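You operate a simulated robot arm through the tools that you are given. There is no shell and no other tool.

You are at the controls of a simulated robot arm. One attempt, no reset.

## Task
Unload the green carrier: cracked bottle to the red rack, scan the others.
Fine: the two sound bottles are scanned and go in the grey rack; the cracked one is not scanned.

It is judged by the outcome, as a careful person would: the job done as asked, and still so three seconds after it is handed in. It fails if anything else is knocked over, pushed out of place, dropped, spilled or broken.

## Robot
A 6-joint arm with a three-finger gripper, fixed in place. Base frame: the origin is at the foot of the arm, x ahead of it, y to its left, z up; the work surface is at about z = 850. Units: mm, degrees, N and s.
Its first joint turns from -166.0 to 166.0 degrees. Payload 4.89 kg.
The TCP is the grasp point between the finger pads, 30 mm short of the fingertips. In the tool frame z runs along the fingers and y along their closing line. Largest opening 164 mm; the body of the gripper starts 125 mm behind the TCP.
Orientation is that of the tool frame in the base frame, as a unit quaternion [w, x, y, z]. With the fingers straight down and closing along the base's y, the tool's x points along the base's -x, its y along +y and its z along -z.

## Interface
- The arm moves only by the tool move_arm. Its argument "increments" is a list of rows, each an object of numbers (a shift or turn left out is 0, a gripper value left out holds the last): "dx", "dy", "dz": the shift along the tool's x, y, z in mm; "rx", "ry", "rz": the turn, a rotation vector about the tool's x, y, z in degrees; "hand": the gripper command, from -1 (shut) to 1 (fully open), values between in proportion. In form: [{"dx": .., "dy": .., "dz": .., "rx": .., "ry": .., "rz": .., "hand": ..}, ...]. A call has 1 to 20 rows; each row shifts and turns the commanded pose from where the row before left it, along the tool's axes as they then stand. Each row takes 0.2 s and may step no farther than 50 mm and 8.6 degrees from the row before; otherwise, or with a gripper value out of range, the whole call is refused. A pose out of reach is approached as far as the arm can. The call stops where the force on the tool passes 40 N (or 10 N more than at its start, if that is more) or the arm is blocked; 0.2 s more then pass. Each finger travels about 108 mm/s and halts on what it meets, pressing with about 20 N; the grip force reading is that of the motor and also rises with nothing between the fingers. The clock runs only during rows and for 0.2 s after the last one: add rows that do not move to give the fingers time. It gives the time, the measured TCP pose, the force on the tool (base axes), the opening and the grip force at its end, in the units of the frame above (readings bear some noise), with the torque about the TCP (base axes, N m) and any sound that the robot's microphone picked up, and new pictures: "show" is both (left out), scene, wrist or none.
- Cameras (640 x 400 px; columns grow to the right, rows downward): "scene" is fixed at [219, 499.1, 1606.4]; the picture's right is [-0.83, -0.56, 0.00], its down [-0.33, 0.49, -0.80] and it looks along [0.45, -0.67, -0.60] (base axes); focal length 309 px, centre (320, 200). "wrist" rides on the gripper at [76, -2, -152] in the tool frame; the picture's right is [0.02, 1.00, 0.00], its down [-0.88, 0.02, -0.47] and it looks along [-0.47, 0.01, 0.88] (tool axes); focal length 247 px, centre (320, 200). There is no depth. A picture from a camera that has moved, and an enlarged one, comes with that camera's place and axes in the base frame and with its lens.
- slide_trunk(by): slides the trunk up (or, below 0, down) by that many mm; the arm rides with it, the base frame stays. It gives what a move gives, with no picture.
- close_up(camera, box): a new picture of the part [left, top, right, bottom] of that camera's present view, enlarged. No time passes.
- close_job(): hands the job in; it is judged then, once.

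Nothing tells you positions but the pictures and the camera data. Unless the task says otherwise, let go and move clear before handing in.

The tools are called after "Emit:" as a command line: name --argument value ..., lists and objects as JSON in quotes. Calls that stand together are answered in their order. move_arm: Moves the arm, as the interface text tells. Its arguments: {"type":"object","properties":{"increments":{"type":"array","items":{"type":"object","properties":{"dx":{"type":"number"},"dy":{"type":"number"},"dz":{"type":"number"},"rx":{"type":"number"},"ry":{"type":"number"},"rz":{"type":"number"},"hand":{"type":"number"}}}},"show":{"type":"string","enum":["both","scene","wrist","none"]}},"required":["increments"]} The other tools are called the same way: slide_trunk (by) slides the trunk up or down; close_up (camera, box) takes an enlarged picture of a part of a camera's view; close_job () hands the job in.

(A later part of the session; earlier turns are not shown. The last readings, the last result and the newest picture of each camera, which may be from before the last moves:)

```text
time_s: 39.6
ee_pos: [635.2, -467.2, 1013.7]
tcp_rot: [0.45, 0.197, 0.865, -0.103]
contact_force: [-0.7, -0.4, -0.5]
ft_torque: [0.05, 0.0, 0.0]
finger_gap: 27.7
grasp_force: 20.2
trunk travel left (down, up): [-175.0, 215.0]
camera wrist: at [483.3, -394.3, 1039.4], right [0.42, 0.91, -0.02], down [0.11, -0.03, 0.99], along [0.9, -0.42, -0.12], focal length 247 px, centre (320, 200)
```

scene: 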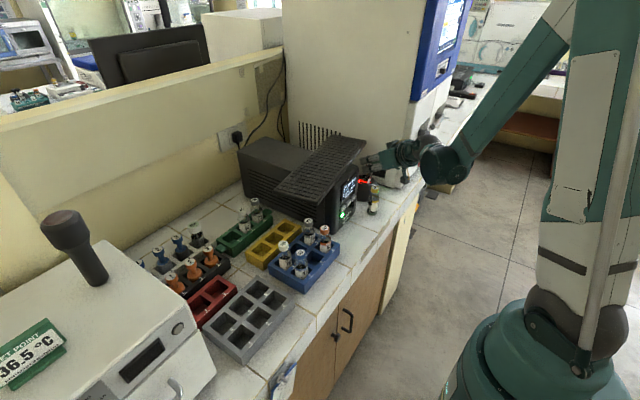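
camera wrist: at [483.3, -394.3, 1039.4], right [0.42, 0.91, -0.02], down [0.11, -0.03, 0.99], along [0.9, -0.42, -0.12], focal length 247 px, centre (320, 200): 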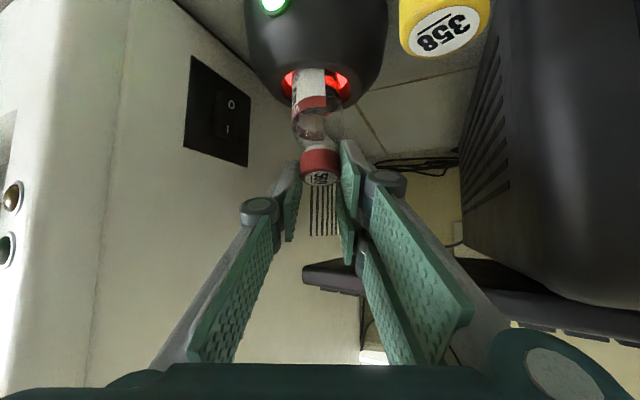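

The lamp stays green: 569 is scanned. Retracing the same path out: up out of the well, back, untilt, then straight up in front of the keyboard.

Emit:
move_arm --increments '[{"dx": -14.35, "dz": -10.05}, {"dx": -14.35, "dz": -10.05}, {"dx": -4.3, "dy": -6.6, "dz": -11.3}, {}, {"ry": 5}, {"ry": 5}, {"dx": 5.8, "dy": -6.1, "dz": -5.8}, {"ry": 5}, {"dx": 6.2, "dy": -6.1, "dz": -5.2}, {}]'

Emit:
close_up --camera "scene" --box '[230, 110, 420, 230]'

```text
time_s: 41.8
ee_pos: [607.2, -473.8, 1058.6]
tcp_rot: [0.334, 0.208, 0.916, -0.075]
contact_force: [0.3, -0.7, -0.7]
ft_torque: [0.05, 0.0, -0.04]
finger_gap: 27.6
grasp_force: 19.9
trunk travel left (down, up): [-175.0, 215.0]
camera wrist: at [465.9, -406.7, 1126.9], right [0.42, 0.91, -0.01], down [0.34, -0.14, 0.93], along [0.84, -0.39, -0.37], focal length 247 px, centre (320, 200)
```

scene: 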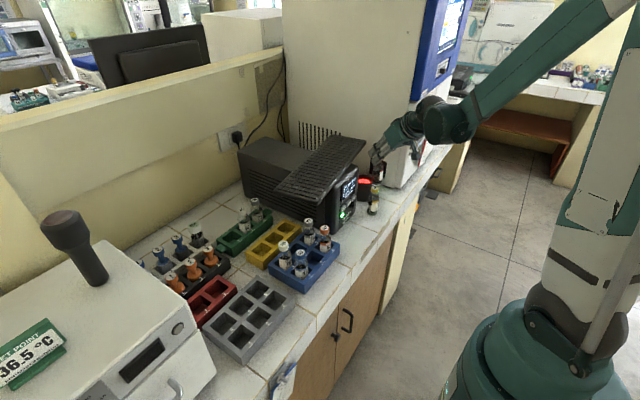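
wrist: 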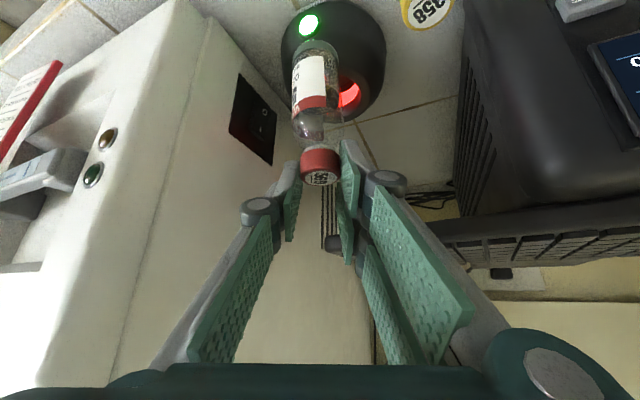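

```text
3.33 times, centred on (325, 170) of scene
camera zoom: at [219.0, 499.1, 1606.4], right [-0.83, -0.56, 0.0], down [-0.33, 0.49, -0.8], along [0.45, -0.67, -0.6], focal length 1029 px, centre (303, 300)
```

zoom: 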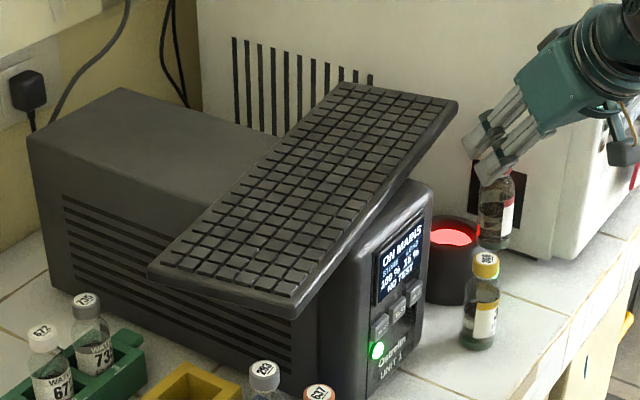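

Out cleanly, lamp latched green. Now up to z≈1260 and across toward the grey rack side, turning the tool back to face straight ahead.

Emit:
move_arm --increments '[{"dx": -26, "dz": -30.9}, {"dx": -26, "dz": -30.9}, {"dx": -26, "dz": -30.9}, {"dx": -26, "dz": -30.9}, {"dx": -26, "dz": -30.9}, {"dx": 15.3, "dy": 42, "dz": -12.8}, {"dx": 15.3, "dy": 42, "dz": -12.8}, {"dx": 15.3, "dy": 42, "dz": -12.8}, {"dx": 15.3, "dy": 42, "dz": -12.8}, {"dx": 15.3, "dy": 42, "dz": -12.8}, {"dx": 15.3, "dy": 42, "dz": -12.8}, {"dx": 15.3, "dy": 42, "dz": -12.8}, {"dx": 15.3, "dy": 42, "dz": -12.8}, {"rx": -5.48, "rz": -6.53}, {"rx": -5.48, "rz": -6.53}, {"rx": -5.48, "rz": -6.53}, {}]'

```text
time_s: 45.4
ee_pos: [608.4, -101.1, 1260.3]
tcp_rot: [0.341, 0.001, 0.94, -0.001]
contact_force: [0.2, -0.1, -0.9]
ft_torque: [0.0, 0.0, 0.02]
finger_gap: 27.4
grasp_force: 20.2
trunk travel left (down, up): [-175.0, 215.0]
camera wrist: at [452.3, -102.6, 1328.6], right [-0.02, 1.0, -0.01], down [0.37, 0.02, 0.93], along [0.93, 0.01, -0.37], focal length 247 px, centre (320, 200)
```

scene: 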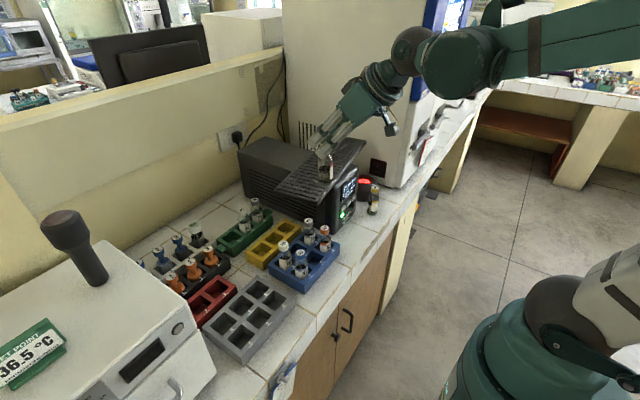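
wrist: 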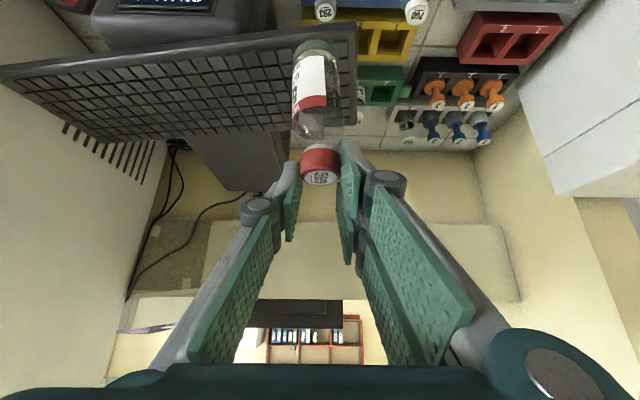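

Moving back and across to a spot where I can see the grey rack clearly.

Emit:
move_arm --increments '[{"dx": 19.6, "dy": 32.2, "dz": -16.5}, {"dx": 19.6, "dy": 32.2, "dz": -16.5}, {"dx": 19.6, "dy": 32.2, "dz": -16.5}, {"dx": 19.6, "dy": 32.2, "dz": -16.5}, {"dx": 19.6, "dy": 32.2, "dz": -16.5}, {"dx": 23.6, "dz": 28.1}, {"dx": 23.6, "dz": 28.1}, {"dx": 23.6, "dz": 28.1}, {}]'

Emit:
close_up --camera "wrist" --box '[310, 20, 530, 160]'

Emit:
close_up --camera "scene" --box '[180, 260, 320, 370]'

```text
time_s: 47.4
ee_pos: [480.6, 59.0, 1151.2]
tcp_rot: [0.342, 0.001, 0.94, 0.0]
contact_force: [0.4, 0.7, -0.1]
ft_torque: [-0.01, 0.02, -0.02]
finger_gap: 27.4
grasp_force: 19.8
trunk travel left (down, up): [-175.0, 215.0]
camera wrist: at [324.3, 58.3, 1219.3], right [-0.01, 1.0, -0.01], down [0.37, 0.02, 0.93], along [0.93, 0.01, -0.37], focal length 247 px, centre (320, 200)
```

scene: 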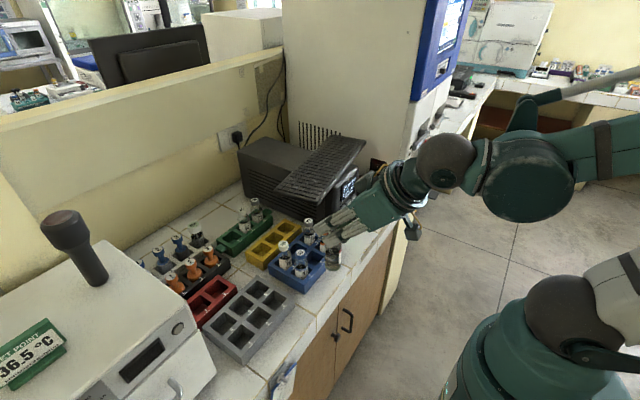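
wrist: 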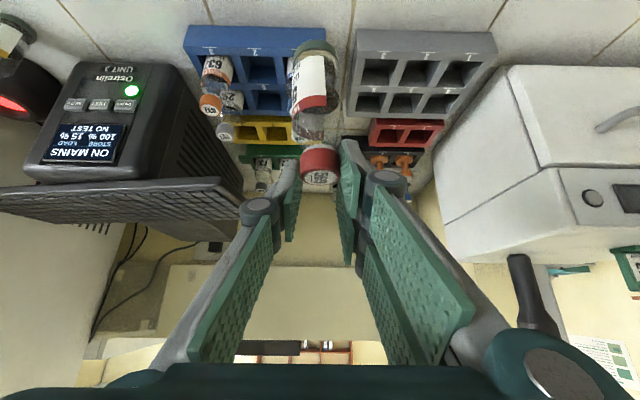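

```text
2.86 times, centred on (420, 90) of wrist
camera zoom: at [324.3, 58.3, 1219.3], right [-0.01, 1.0, -0.01], down [0.37, 0.02, 0.93], along [0.93, 0.01, -0.37], focal length 706 px, centre (34, 514)
```

zoom: 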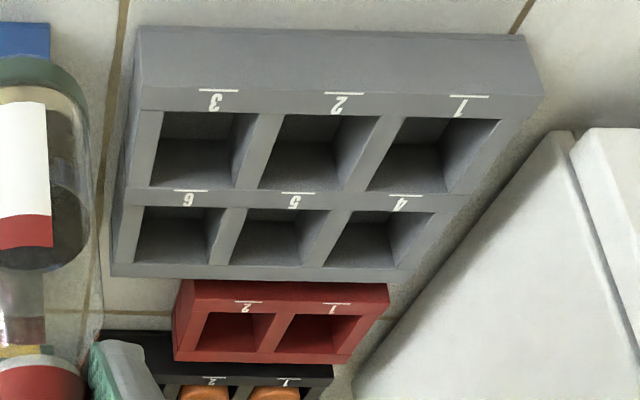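

```text
3.64 times, centred on (250, 315) of scene
camera zoom: at [219.0, 499.1, 1606.4], right [-0.83, -0.56, 0.0], down [-0.33, 0.49, -0.8], along [0.45, -0.67, -0.6], focal length 1122 px, centre (574, -218)
```

zoom: 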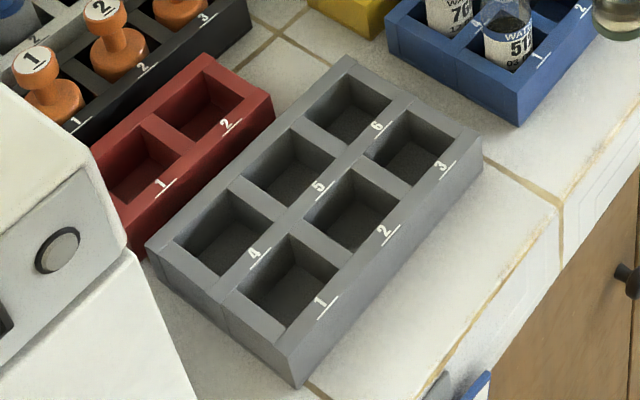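

The grey rack rim is at z≈898; slot 6 at about (660, 148), slot 3 at (599, 146.5), each about 49 mm wide. Let me check how straight the bottle hangs before placing.

Emit:
close_up --camera "wrist" --box '[256, 20, 384, 200]'

Emit:
close_up --camera "scene" --box '[290, 200, 390, 280]'

```text
2.22 times, centred on (320, 110) of wrist
camera zoom: at [324.3, 58.3, 1219.3], right [-0.01, 1.0, -0.01], down [0.37, 0.02, 0.93], along [0.93, 0.01, -0.37], focal length 549 px, centre (320, 400)
```

zoom: 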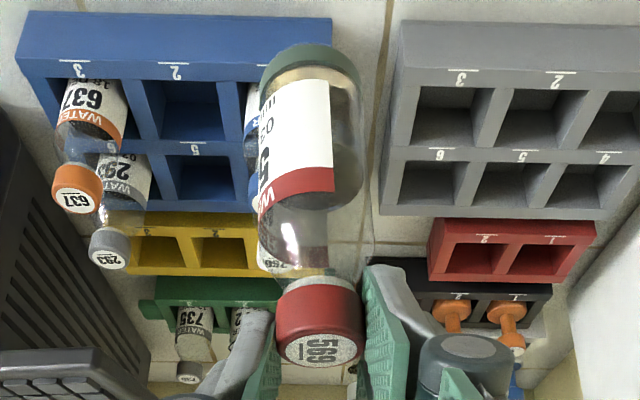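

```text
5.00 times, centred on (340, 240) of scene
camera zoom: at [219.0, 499.1, 1606.4], right [-0.83, -0.56, 0.0], down [-0.33, 0.49, -0.8], along [0.45, -0.67, -0.6], focal length 1543 px, centre (220, 0)
```

zoom: 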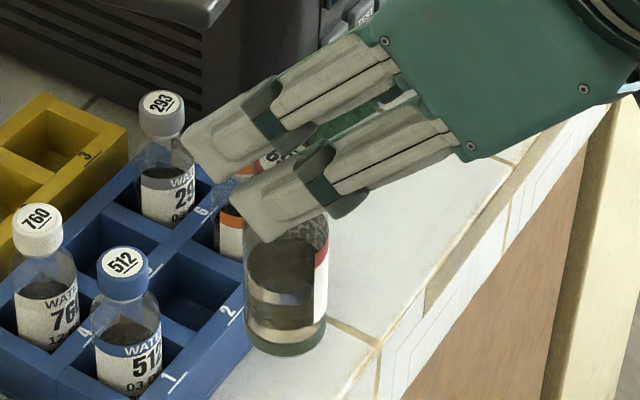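

The bottle hangs about 2° off in the closing plane; I'll roll the tool 2° to make it upright, then move above grey slot 6 and stop with the base ~25 mm over the rim.

Emit:
move_arm --increments '[{"rx": -1.53, "rz": 1.29}, {"dx": -27.2, "dy": 17.8, "dz": 23.6}, {"dx": -27.2, "dy": 17.8, "dz": 23.6}, {"dx": -27.2, "dy": 17.8, "dz": 23.6}, {"dx": -27.2, "dy": 17.8, "dz": 23.6}, {"dx": -27.2, "dy": 17.8, "dz": 23.6}, {}, {"dx": 21.9, "dy": -1.2, "dz": 26}, {"dx": 21.9, "dy": -1.2, "dz": 26}, {"dx": 21.9, "dy": -1.2, "dz": 26}, {}]'

Emit:
close_up --camera "wrist" --box '[240, 0, 400, 120]'

Emit:
close_up --camera "scene" --box '[210, 230, 320, 320]'

```text
time_s: 49.8
ee_pos: [662.5, 147.6, 1047.9]
tcp_rot: [0.342, 0.007, 0.94, 0.016]
contact_force: [0.1, -0.1, 0.0]
ft_torque: [-0.01, 0.07, 0.02]
finger_gap: 27.6
grasp_force: 20.7
trunk travel left (down, up): [-175.0, 215.0]
camera wrist: at [505.5, 144.6, 1116.4], right [-0.01, 1.0, 0.02], down [0.37, -0.01, 0.93], along [0.93, 0.02, -0.37], focal length 247 px, centre (320, 200)
```

scene: 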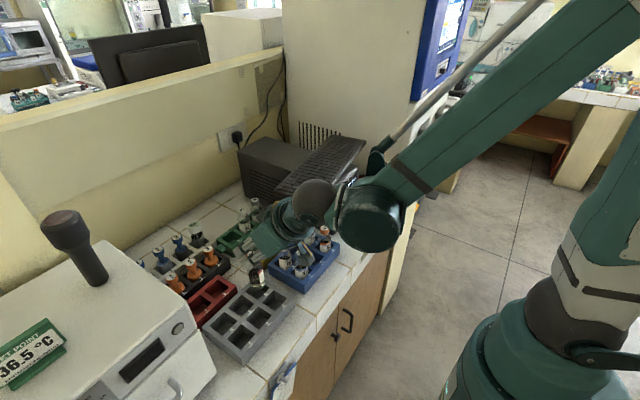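
wrist: 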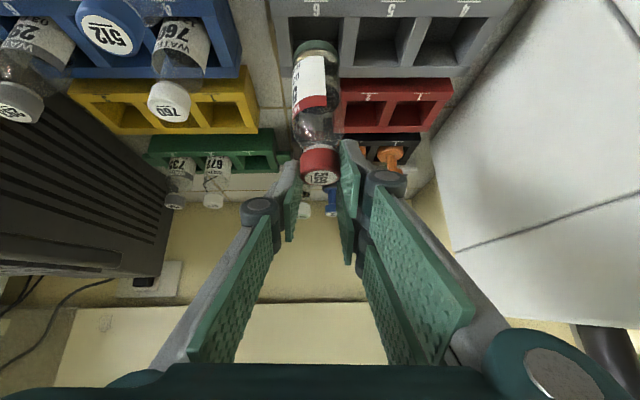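

```text
3.33 times, centred on (320, 60) of wrist
camera zoom: at [505.5, 144.6, 1116.4], right [-0.01, 1.0, 0.02], down [0.37, -0.01, 0.93], along [0.93, 0.02, -0.37], focal length 823 px, centre (320, 667)
```

zoom: 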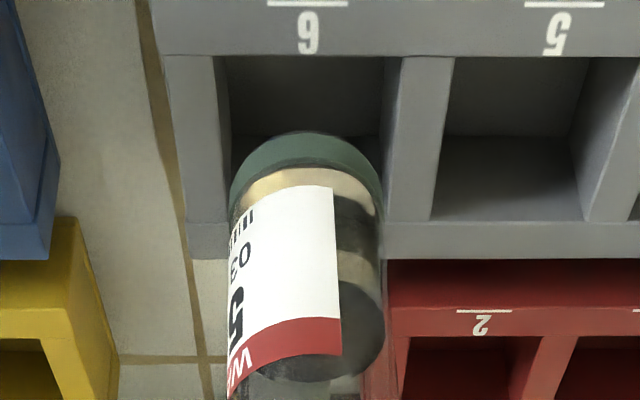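

```text
4.44 times, centred on (265, 275) of scene
camera zoom: at [219.0, 499.1, 1606.4], right [-0.83, -0.56, 0.0], down [-0.33, 0.49, -0.8], along [0.45, -0.67, -0.6], focal length 1371 px, centre (564, -133)
```

zoom: 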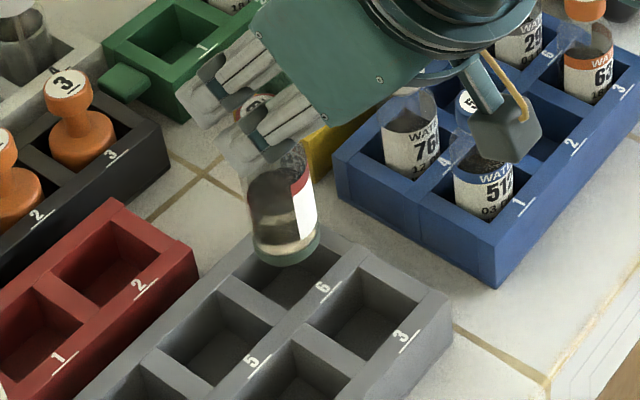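

The bottle base is centred over slot 6 within about 1–2 mm. Lowering it into the slot.

Emit:
move_arm --increments '[{"dx": 7.75, "dy": -0.44, "dz": 9.8}, {"dx": 7.75, "dy": -0.44, "dz": 9.8}, {"dx": 7.75, "dy": -0.44, "dz": 9.8}, {"dx": 7.75, "dy": -0.44, "dz": 9.8}, {}]'

Emit:
close_up --camera "wrist" --box '[240, 0, 400, 120]'

Emit:
close_up --camera "scene" --box '[210, 230, 320, 320]'

```text
time_s: 51.0
ee_pos: [661.5, 150.1, 998.8]
tcp_rot: [0.341, 0.007, 0.94, 0.016]
contact_force: [1.5, 0.2, -1.1]
ft_torque: [-0.01, -0.17, 0.01]
finger_gap: 27.6
grasp_force: 20.2
trunk travel left (down, up): [-175.0, 215.0]
camera wrist: at [505.3, 146.4, 1067.0], right [-0.02, 1.0, 0.02], down [0.37, -0.01, 0.93], along [0.93, 0.02, -0.37], focal length 247 px, centre (320, 200)
```

scene: 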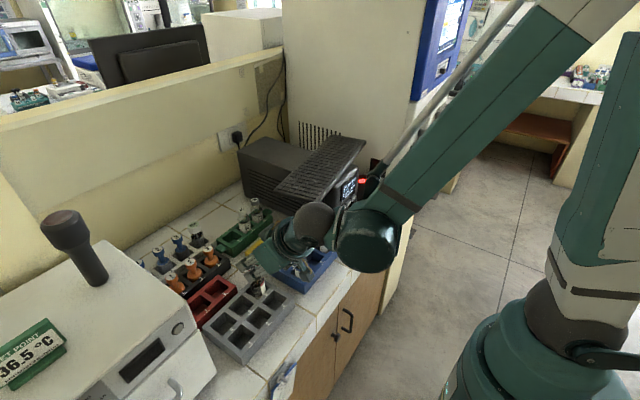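
wrist: 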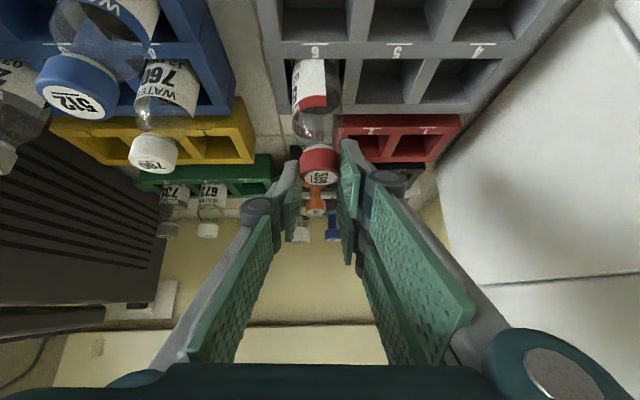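

```text
3.33 times, centred on (320, 60) of wrist
camera zoom: at [505.3, 146.4, 1067.0], right [-0.02, 1.0, 0.02], down [0.37, -0.01, 0.93], along [0.93, 0.02, -0.37], focal length 823 px, centre (320, 667)
```

zoom: 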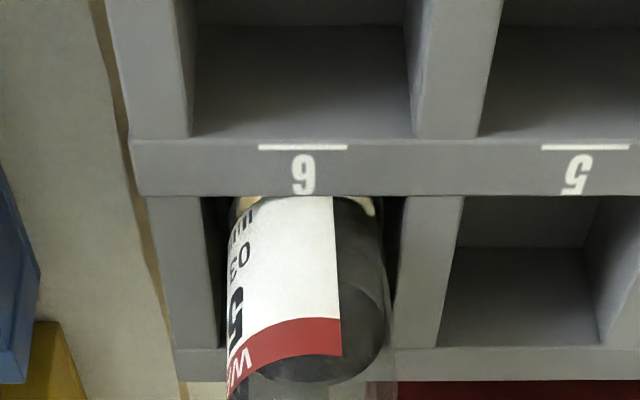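

```text
4.44 times, centred on (265, 275) of scene
camera zoom: at [219.0, 499.1, 1606.4], right [-0.83, -0.56, 0.0], down [-0.33, 0.49, -0.8], along [0.45, -0.67, -0.6], focal length 1371 px, centre (564, -133)
```

zoom: 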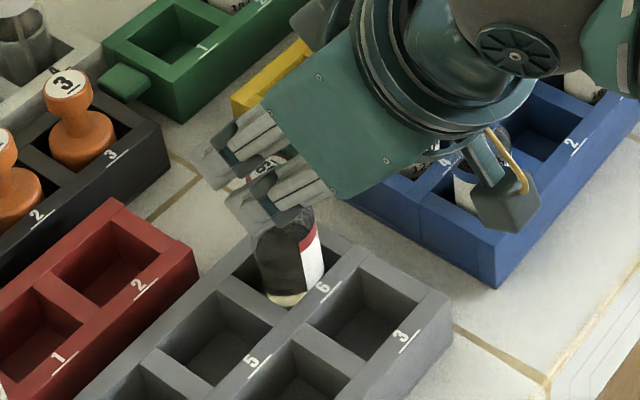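

Emit:
move_arm --increments '[{"dx": 1.5, "dy": -0.14, "dz": 3.7}, {"dx": 2.57, "dy": -0.14, "dz": 3.06}, {"dx": 2.57, "dy": -0.14, "dz": 3.06}, {}]' --show "wrist"

Emit:
close_up --camera "wrist" --box '[240, 0, 400, 120]'

```text
time_s: 52.0
ee_pos: [662.9, 149.3, 986.4]
tcp_rot: [0.342, 0.007, 0.94, 0.016]
contact_force: [0.9, 0.0, -2.8]
ft_torque: [0.03, -0.08, -0.02]
finger_gap: 27.9
grasp_force: 20.3
trunk travel left (down, up): [-175.0, 215.0]
camera wrist: at [507.2, 145.7, 1054.5], right [-0.01, 1.0, 0.02], down [0.37, -0.01, 0.93], along [0.93, 0.02, -0.37], focal length 247 px, centre (320, 200)
```

wrist: 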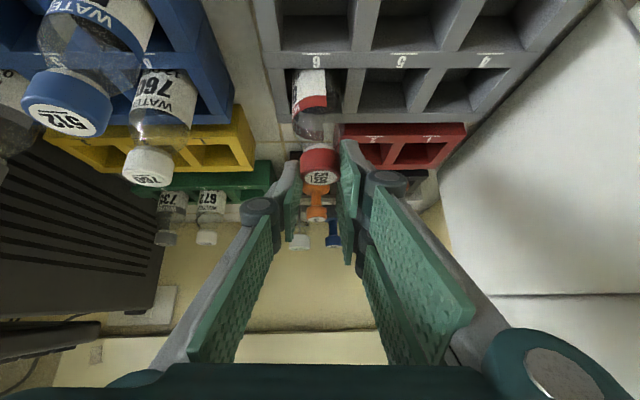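

```text
3.33 times, centred on (320, 60) of wrist
camera zoom: at [507.2, 145.7, 1054.5], right [-0.01, 1.0, 0.02], down [0.37, -0.01, 0.93], along [0.93, 0.02, -0.37], focal length 823 px, centre (320, 667)
```

zoom: 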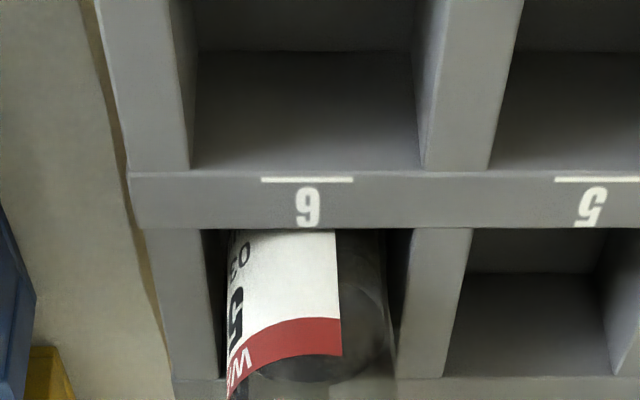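

Emit:
move_arm --increments '[{"dx": 1.29, "dy": -0.07, "dz": 1.53}, {"dx": 1.29, "dy": -0.07, "dz": 1.53}, {}]' --show "none"

```text
time_s: 52.8
ee_pos: [662.5, 148.8, 983.1]
tcp_rot: [0.343, 0.008, 0.939, 0.015]
contact_force: [2.1, 1.1, 28.2]
ft_torque: [0.38, -0.04, -0.02]
finger_gap: 27.6
grasp_force: 19.6
trunk travel left (down, up): [-175.0, 215.0]
```

It has touched the slot floor (28 N). I'll ease up 1 mm, release, and rise clear.

Emit:
move_arm --increments '[{"dx": -0.64, "dy": 0.03, "dz": -0.77}, {}, {"hand": -0.45}, {}, {}, {"dx": -6.4, "dy": 0.3, "dz": -7.7}, {"dx": -19.3, "dy": 1, "dz": -23}, {"dx": -25.7, "dy": 1.4, "dz": -30.6}, {}]'

Emit:
close_up --camera "wrist" --box '[220, 0, 420, 150]'

Emit:
close_up --camera "scene" --box '[210, 230, 320, 320]'

```text
time_s: 54.8
ee_pos: [662.5, 148.4, 1064.3]
tcp_rot: [0.342, 0.007, 0.94, 0.016]
contact_force: [-0.6, -0.4, 0.1]
ft_torque: [0.02, -0.02, 0.0]
finger_gap: 45.3
grasp_force: 0.1
trunk travel left (down, up): [-175.0, 215.0]
camera wrist: at [506.6, 145.0, 1131.5], right [-0.02, 1.0, 0.02], down [0.37, -0.01, 0.93], along [0.93, 0.02, -0.37], focal length 247 px, centre (320, 200)
```

scene: 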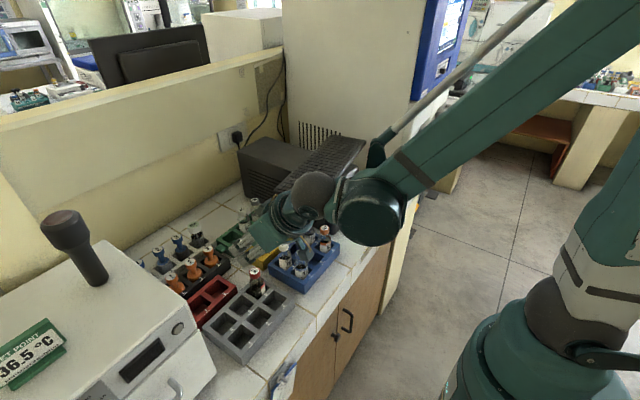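
wrist: 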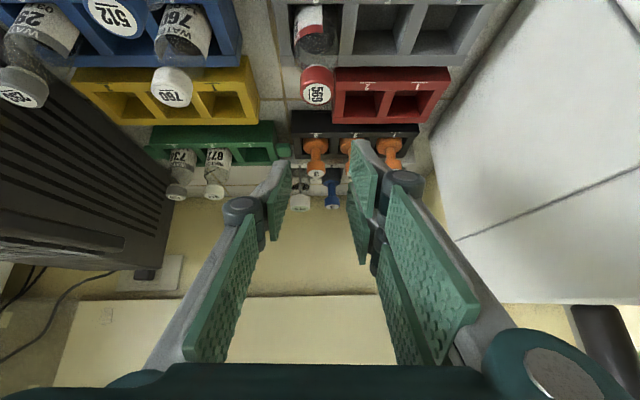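

```text
2.67 times, centred on (320, 75) of wrist
camera zoom: at [506.6, 145.0, 1131.5], right [-0.02, 1.0, 0.02], down [0.37, -0.01, 0.93], along [0.93, 0.02, -0.37], focal length 659 px, centre (320, 533)
```

zoom: 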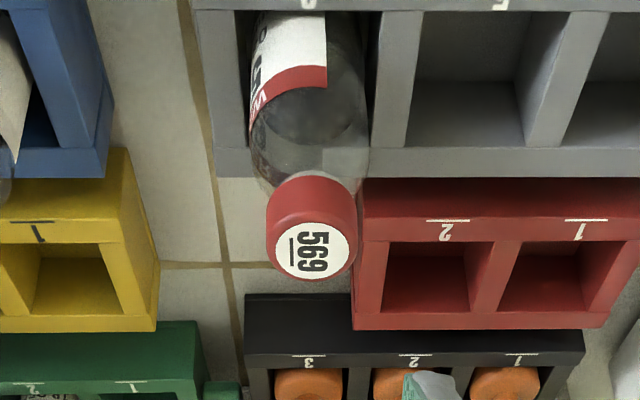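

```text
4.44 times, centred on (265, 275) of scene
camera zoom: at [219.0, 499.1, 1606.4], right [-0.83, -0.56, 0.0], down [-0.33, 0.49, -0.8], along [0.45, -0.67, -0.6], focal length 1371 px, centre (564, -133)
```

zoom: 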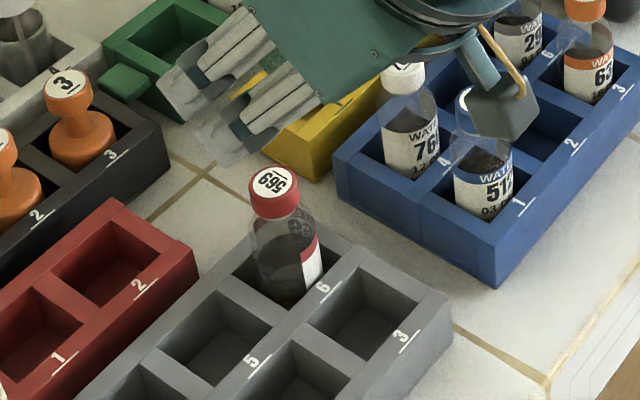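

569 is seated upright in grey slot 6. Next the cracked 672: I'll lift, move away, and turn the tool to the +y-leaning pose for the carrier.

Emit:
move_arm --increments '[{"rx": 1.53, "rz": -1.29}, {"dx": -29, "dz": -34.5}, {"dx": -29, "dz": -34.5}, {"dx": -23, "dy": -33.3, "dz": 19.3}, {"dx": -23, "dy": -33.3, "dz": 19.3}, {"dx": -23, "dy": -33.3, "dz": 19.3}, {"rx": 5.26, "rz": 6.266}, {"rx": 5.26, "rz": 6.266}, {"rx": 5.26, "rz": 6.266}, {"rx": 5.26, "rz": 6.266}, {"rx": 5.26, "rz": 6.266}, {"rx": 5.26, "rz": 6.266}, {"rx": 5.26, "rz": 6.266}, {"rx": 5.26, "rz": 6.266}, {"rx": 5.26, "rz": 6.266}, {"rx": 5.26, "rz": 6.266}, {"rx": 5.26, "rz": 6.266}, {}]' --show "scene"

```text
time_s: 58.6
ee_pos: [753.8, 48.3, 1154.0]
tcp_rot: [0.241, 0.666, 0.663, -0.242]
contact_force: [-0.1, -0.4, -0.6]
ft_torque: [-0.04, 0.06, -0.04]
finger_gap: 45.1
grasp_force: 0.0
trunk travel left (down, up): [-175.0, 215.0]
```

scene: 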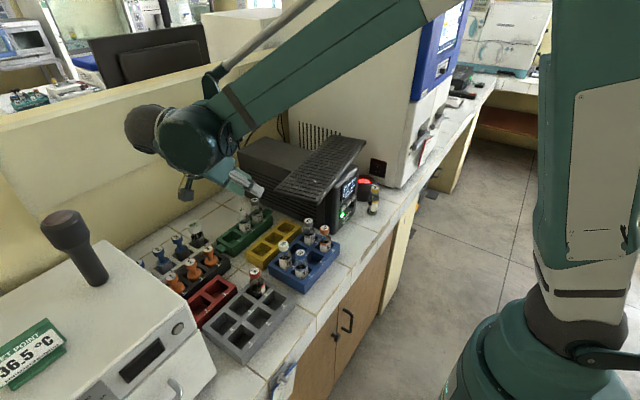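

Emit:
move_arm --increments '[{"dx": 3.3, "dy": 32.6, "dz": 14.9}, {"dx": 3.3, "dy": 32.6, "dz": 14.9}, {"dx": 3.3, "dy": 32.6, "dz": 14.9}, {"dx": 3.3, "dy": 32.6, "dz": 14.9}, {}]'

Emit:
close_up --camera "wrist" --box '[240, 60, 400, 180]'

Emit:
close_up --camera "scene" --box '[190, 160, 290, 240]'

```text
time_s: 59.8
ee_pos: [883.7, 16.6, 1097.1]
tcp_rot: [0.242, 0.665, 0.664, -0.243]
contact_force: [1.0, 0.6, -1.2]
ft_torque: [-0.08, 0.07, -0.04]
finger_gap: 45.4
grasp_force: 0.1
trunk travel left (down, up): [-175.0, 215.0]
camera wrist: at [882.3, 173.8, 1166.5], right [1.0, 0.01, -0.01], down [0.02, -0.37, 0.93], along [0.01, -0.93, -0.37], focal length 247 px, centre (320, 200)
```

scene: 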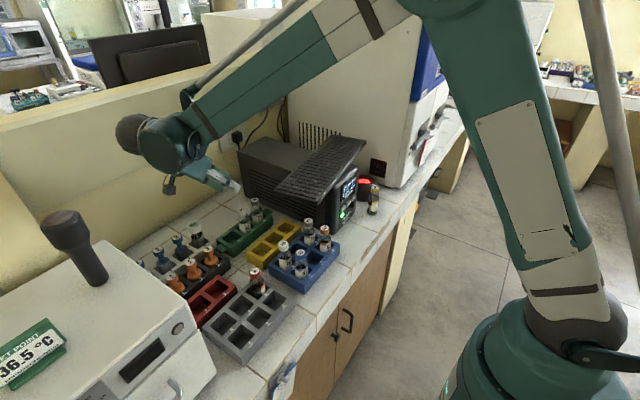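
wrist: 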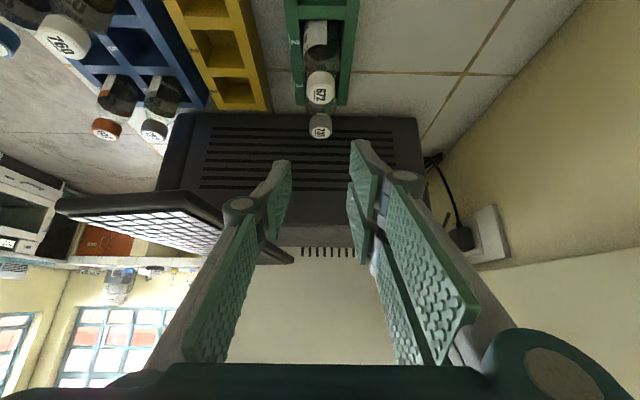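

```text
3.33 times, centred on (320, 120) of wrist
camera zoom: at [882.3, 173.8, 1166.5], right [1.0, 0.01, -0.01], down [0.02, -0.37, 0.93], along [0.01, -0.93, -0.37], focal length 823 px, centre (320, 467)
```

zoom: 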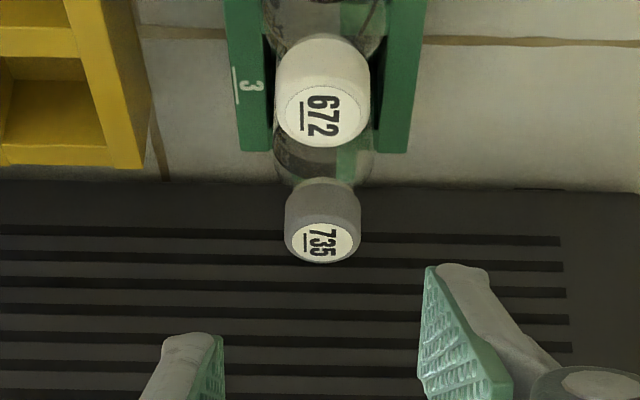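

```text
5.00 times, centred on (240, 200) of scene
camera zoom: at [219.0, 499.1, 1606.4], right [-0.83, -0.56, 0.0], down [-0.33, 0.49, -0.8], along [0.45, -0.67, -0.6], focal length 1543 px, centre (720, 200)
```

zoom: 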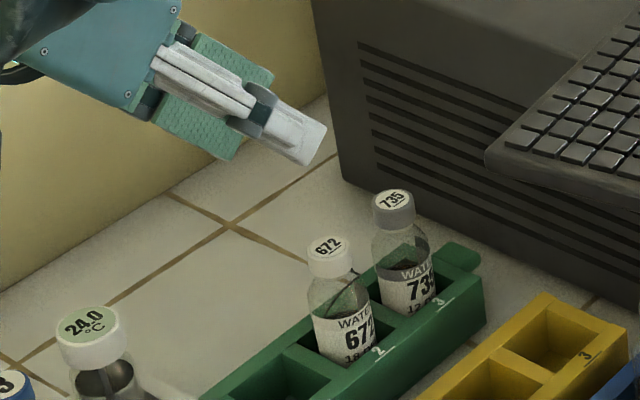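

672 is at about (883.5, -18.5). Moving over it and descending to cap height, fingers still open.

Emit:
move_arm --increments '[{"dx": 8.15, "dz": 36.9}, {"dx": 8.15, "dz": 36.9}, {}, {"dx": 10.5, "dz": 12.5}, {"dx": 10.5, "dz": 12.5}, {"dx": 10.5, "dz": 12.5}, {}]'

Emit:
close_up --camera "wrist" --box '[240, 100, 400, 220]'

Emit:
close_up --camera "scene" --box '[200, 170, 290, 240]'

```text
time_s: 61.4
ee_pos: [882.8, -14.0, 982.1]
tcp_rot: [0.241, 0.666, 0.663, -0.242]
contact_force: [0.0, 0.7, 0.5]
ft_torque: [-0.03, 0.03, -0.02]
finger_gap: 45.1
grasp_force: 0.0
trunk travel left (down, up): [-175.0, 215.0]
camera wrist: at [881.8, 141.7, 1051.2], right [1.0, 0.01, -0.01], down [0.02, -0.37, 0.93], along [0.01, -0.93, -0.37], focal length 247 px, centre (320, 200)
```

scene: 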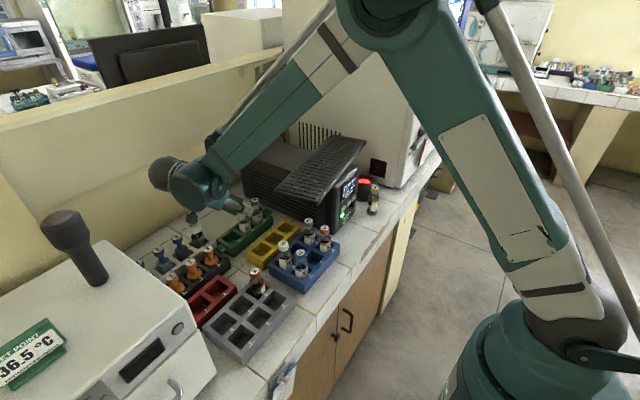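
wrist: 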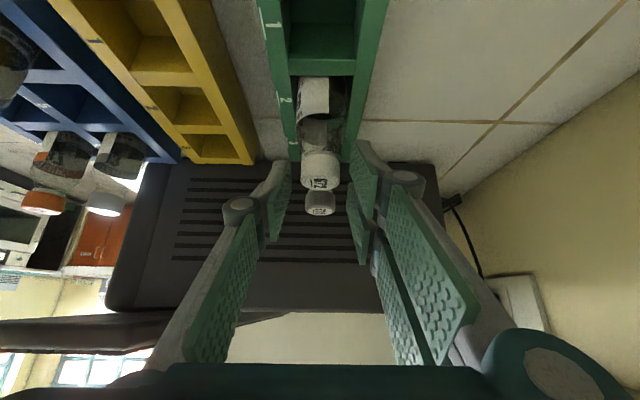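

```text
3.33 times, centred on (320, 160) of wrist
camera zoom: at [881.8, 141.7, 1051.2], right [1.0, 0.01, -0.01], down [0.02, -0.37, 0.93], along [0.01, -0.93, -0.37], focal length 823 px, centre (320, 333)
```

zoom: 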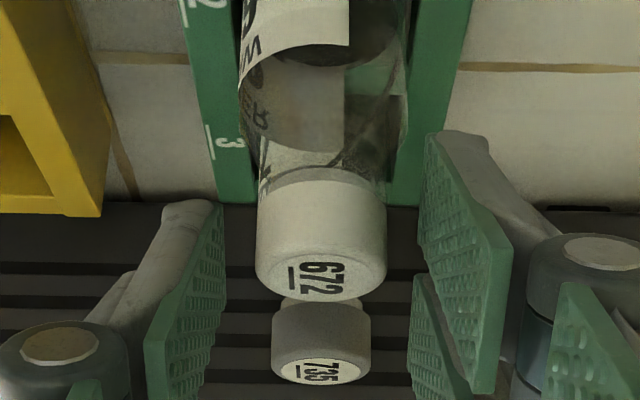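

```text
5.71 times, centred on (245, 205) of scene
camera zoom: at [219.0, 499.1, 1606.4], right [-0.83, -0.56, 0.0], down [-0.33, 0.49, -0.8], along [0.45, -0.67, -0.6], focal length 1763 px, centre (749, 171)
```

zoom: 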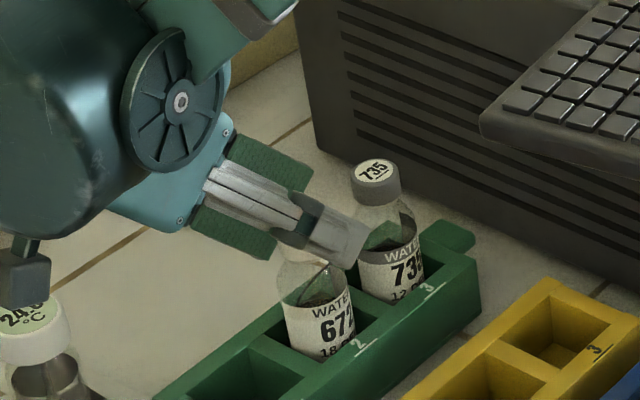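

Aligned in x; the cap is ~4 mm further in -y. Correcting and closing gently on the white cap.

Emit:
move_arm --increments '[{"dx": -3.06, "dy": 0.5, "dz": 2.57}, {}, {"hand": -1}, {}, {}, {}]' --show "wrist"

Emit:
close_up --camera "wrist" --box '[240, 100, 400, 220]'

```text
time_s: 62.8
ee_pos: [883.9, -18.5, 984.2]
tcp_rot: [0.241, 0.665, 0.664, -0.242]
contact_force: [2.4, 0.6, 7.0]
ft_torque: [0.01, -0.49, 0.01]
finger_gap: 27.9
grasp_force: 19.6
trunk travel left (down, up): [-175.0, 215.0]
camera wrist: at [882.8, 137.6, 1052.0], right [1.0, 0.01, -0.01], down [0.02, -0.37, 0.93], along [0.01, -0.93, -0.37], focal length 247 px, centre (320, 200)
```

wrist: 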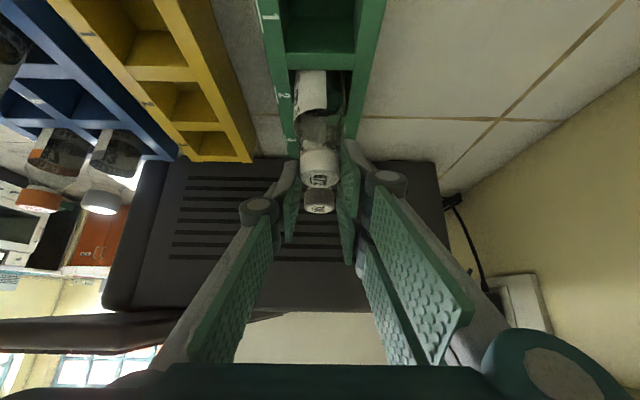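

```text
3.33 times, centred on (320, 160) of wrist
camera zoom: at [882.8, 137.6, 1052.0], right [1.0, 0.01, -0.01], down [0.02, -0.37, 0.93], along [0.01, -0.93, -0.37], focal length 823 px, centre (320, 333)
```

zoom: 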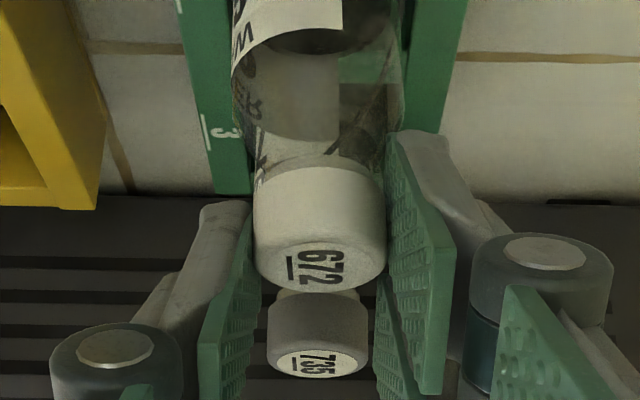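

Gripped on the cap (27.9 mm). Lifting straight up.

Emit:
move_arm --increments '[{"dx": -3.2, "dz": -3.85}, {"dx": -6.4, "dz": -7.7}, {"dx": -12.8, "dz": -15.3}, {"dx": -16.1, "dz": -19.2}, {"dx": -16.1, "dz": -19.2}, {"dx": -16.1, "dz": -19.2}, {"dx": -16.1, "dz": -19.2}, {}]'

Emit:
close_up --camera "wrist" --box '[256, 20, 384, 200]'

Emit:
close_up --camera "scene" --box '[200, 160, 290, 230]'

```text
time_s: 64.6
ee_pos: [883.9, -19.1, 1119.8]
tcp_rot: [0.241, 0.666, 0.663, -0.242]
contact_force: [0.4, 0.6, -0.3]
ft_torque: [0.07, -0.01, 0.02]
finger_gap: 27.6
grasp_force: 20.3
trunk travel left (down, up): [-175.0, 215.0]
camera wrist: at [882.7, 138.0, 1187.9], right [1.0, 0.01, -0.01], down [0.02, -0.37, 0.93], along [0.01, -0.93, -0.37], focal length 247 px, centre (320, 200)
```

scene: 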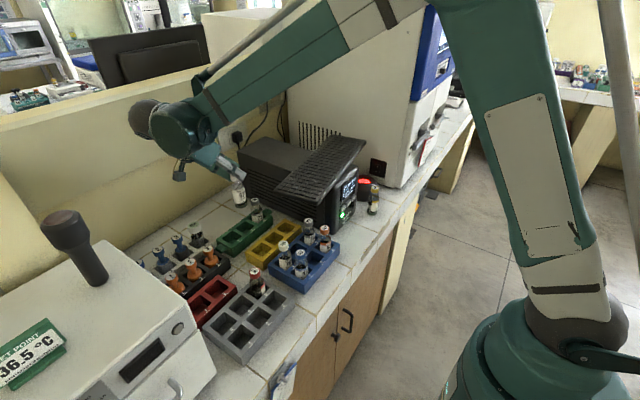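
wrist: 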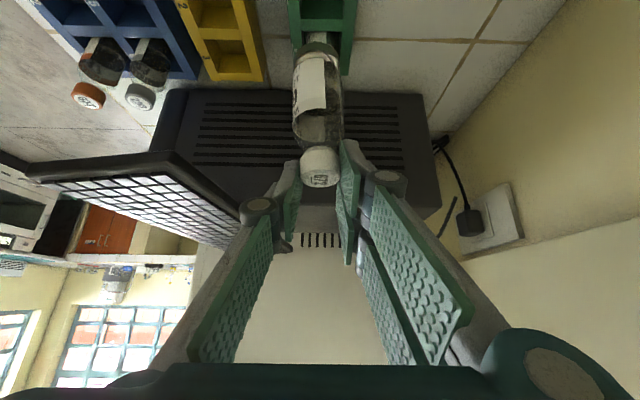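

```text
2.22 times, centred on (320, 110) of wrist
camera zoom: at [882.7, 138.0, 1187.9], right [1.0, 0.01, -0.01], down [0.02, -0.37, 0.93], along [0.01, -0.93, -0.37], focal length 549 px, centre (320, 400)
```

zoom: 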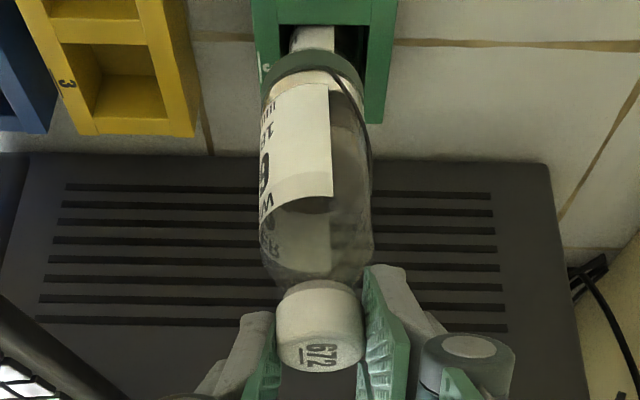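

```text
5.71 times, centred on (245, 195) of scene
camera zoom: at [219.0, 499.1, 1606.4], right [-0.83, -0.56, 0.0], down [-0.33, 0.49, -0.8], along [0.45, -0.67, -0.6], focal length 1763 px, centre (749, 229)
```

zoom: 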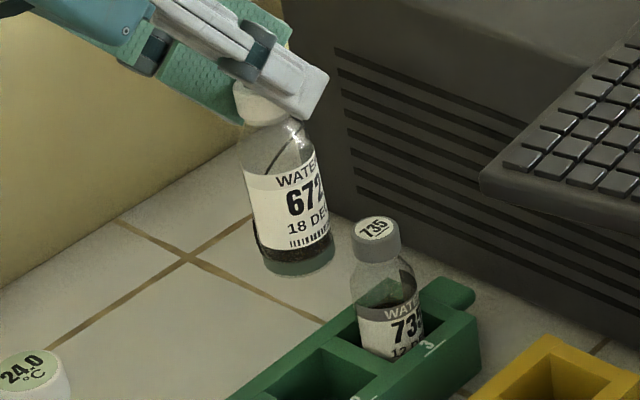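

672's crack is plain along its whole side, so it goes unscanned to the red rack. Red slot 2 is at about (760.5, 211.5). I'll rise, move over, and rotate the tool to lean away from the incubator.

Emit:
move_arm --increments '[{"dx": -29, "dz": -34.5}, {"dx": -29, "dz": -34.5}, {"dx": 19.2, "dy": -31, "dz": -16.1}, {"dx": 19.2, "dy": -31, "dz": -16.1}, {"dx": 19.2, "dy": -31, "dz": -16.1}, {"dx": 19.2, "dy": -31, "dz": -16.1}, {}]' --show "none"

Emit:
move_arm --increments '[{"rx": -5.14, "rz": -6.13}, {"rx": -5.14, "rz": -6.13}, {"rx": -5.14, "rz": -6.13}, {"rx": -5.14, "rz": -6.13}, {"rx": -5.14, "rz": -6.13}, {"rx": -5.14, "rz": -6.13}, {"rx": -5.14, "rz": -6.13}, {"rx": -5.14, "rz": -6.13}, {"rx": -5.14, "rz": -6.13}, {"rx": -5.14, "rz": -6.13}, {"rx": -5.14, "rz": -6.13}, {"rx": -5.14, "rz": -6.13}, {"rx": -5.14, "rz": -6.13}, {"rx": -5.14, "rz": -6.13}, {"rx": -5.14, "rz": -6.13}, {}]'

```text
time_s: 66.2
ee_pos: [758.8, 80.4, 1211.5]
tcp_rot: [0.242, 0.665, 0.664, -0.242]
contact_force: [-0.9, 0.6, 0.1]
ft_torque: [0.02, -0.09, 0.02]
finger_gap: 27.8
grasp_force: 20.2
trunk travel left (down, up): [-175.0, 215.0]
```

```text
time_s: 69.6
ee_pos: [760.1, 82.3, 1209.1]
tcp_rot: [0.33, -0.244, 0.908, 0.088]
contact_force: [-0.3, 0.2, -0.6]
ft_torque: [0.02, 0.02, 0.01]
finger_gap: 27.5
grasp_force: 19.6
trunk travel left (down, up): [-175.0, 215.0]
camera wrist: at [626.1, 2.3, 1277.5], right [-0.51, 0.86, -0.01], down [0.31, 0.2, 0.93], along [0.8, 0.47, -0.37], focal length 247 px, centre (320, 200)
```

scene: 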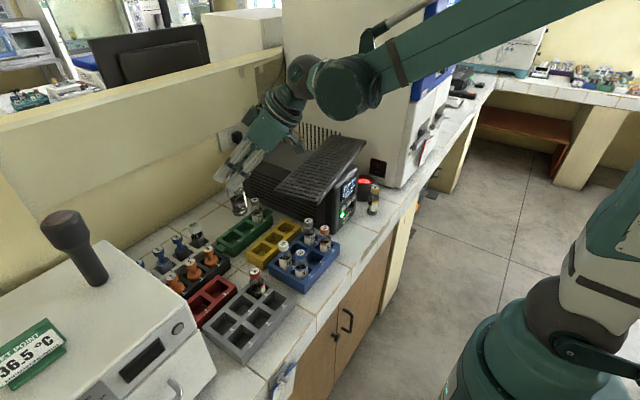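
wrist: 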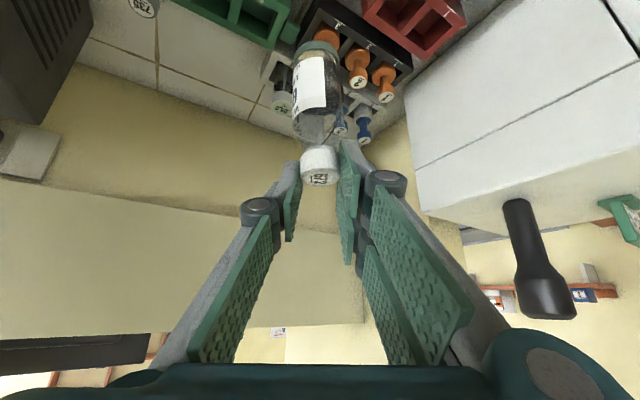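

Emit:
move_arm --increments '[{"rx": -1.15, "rz": 0.97}, {"dx": -16.6, "dy": 37.2, "dz": 13.9}, {"dx": -16.6, "dy": 37.2, "dz": 13.9}, {"dx": -16.6, "dy": 37.2, "dz": 13.9}, {}, {"dx": 25.7, "dy": -1.05, "dz": 30.6}, {"dx": 25.7, "dy": -1.05, "dz": 30.6}, {"dx": 25.7, "dy": -1.05, "dz": 30.6}, {"dx": 22.7, "dy": -1.05, "dz": 27}, {}]'

Emit:
close_up --camera "wrist" --box '[240, 0, 400, 120]'

Emit:
close_up --camera "scene" --box '[160, 230, 290, 320]'

```text
time_s: 71.8
ee_pos: [763.2, 211.6, 1055.7]
tcp_rot: [0.326, -0.237, 0.91, 0.1]
contact_force: [0.4, 0.0, -0.8]
ft_torque: [0.01, 0.06, -0.03]
finger_gap: 27.4
grasp_force: 20.0
trunk travel left (down, up): [-175.0, 215.0]
camera wrist: at [628.7, 130.8, 1124.1], right [-0.51, 0.86, 0.01], down [0.32, 0.18, 0.93], along [0.79, 0.48, -0.37], focal length 247 px, centre (320, 200)
```

scene: 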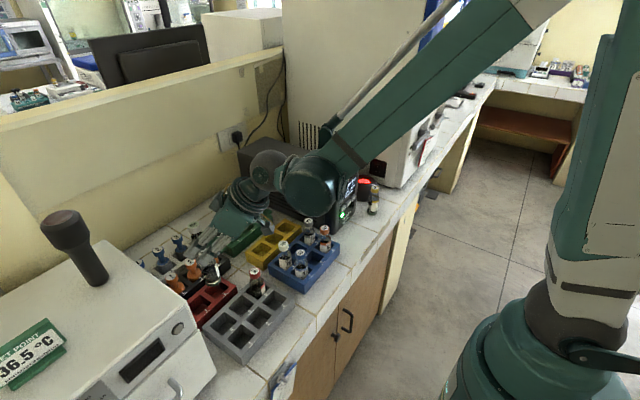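
wrist: 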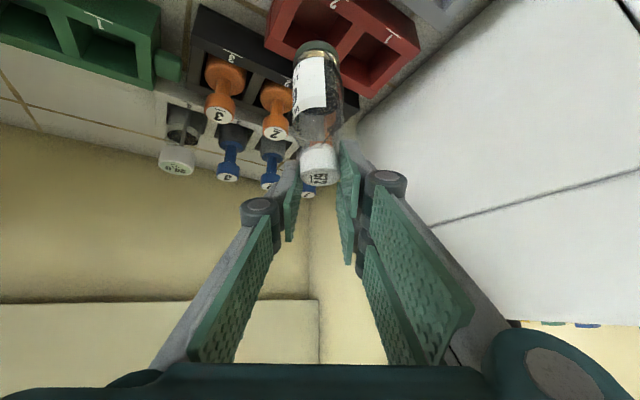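

```text
3.33 times, centred on (320, 60) of wrist
camera zoom: at [628.7, 130.8, 1124.1], right [-0.51, 0.86, 0.01], down [0.32, 0.18, 0.93], along [0.79, 0.48, -0.37], focal length 823 px, centre (320, 667)
```

zoom: 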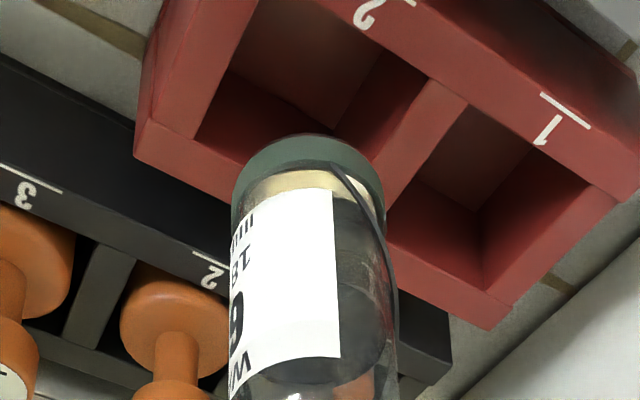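

```text
4.44 times, centred on (225, 275) of scene
camera zoom: at [219.0, 499.1, 1606.4], right [-0.83, -0.56, 0.0], down [-0.33, 0.49, -0.8], along [0.45, -0.67, -0.6], focal length 1371 px, centre (742, -133)
```

zoom: 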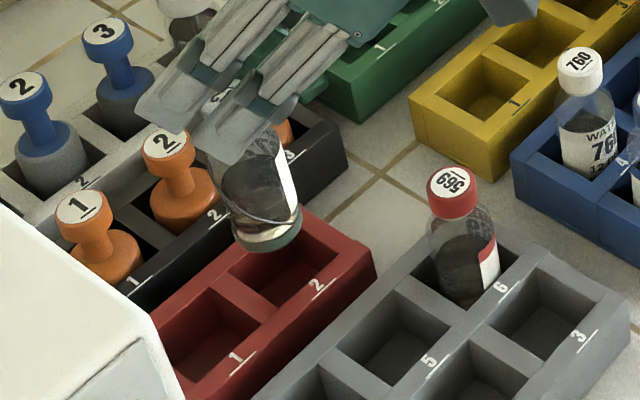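

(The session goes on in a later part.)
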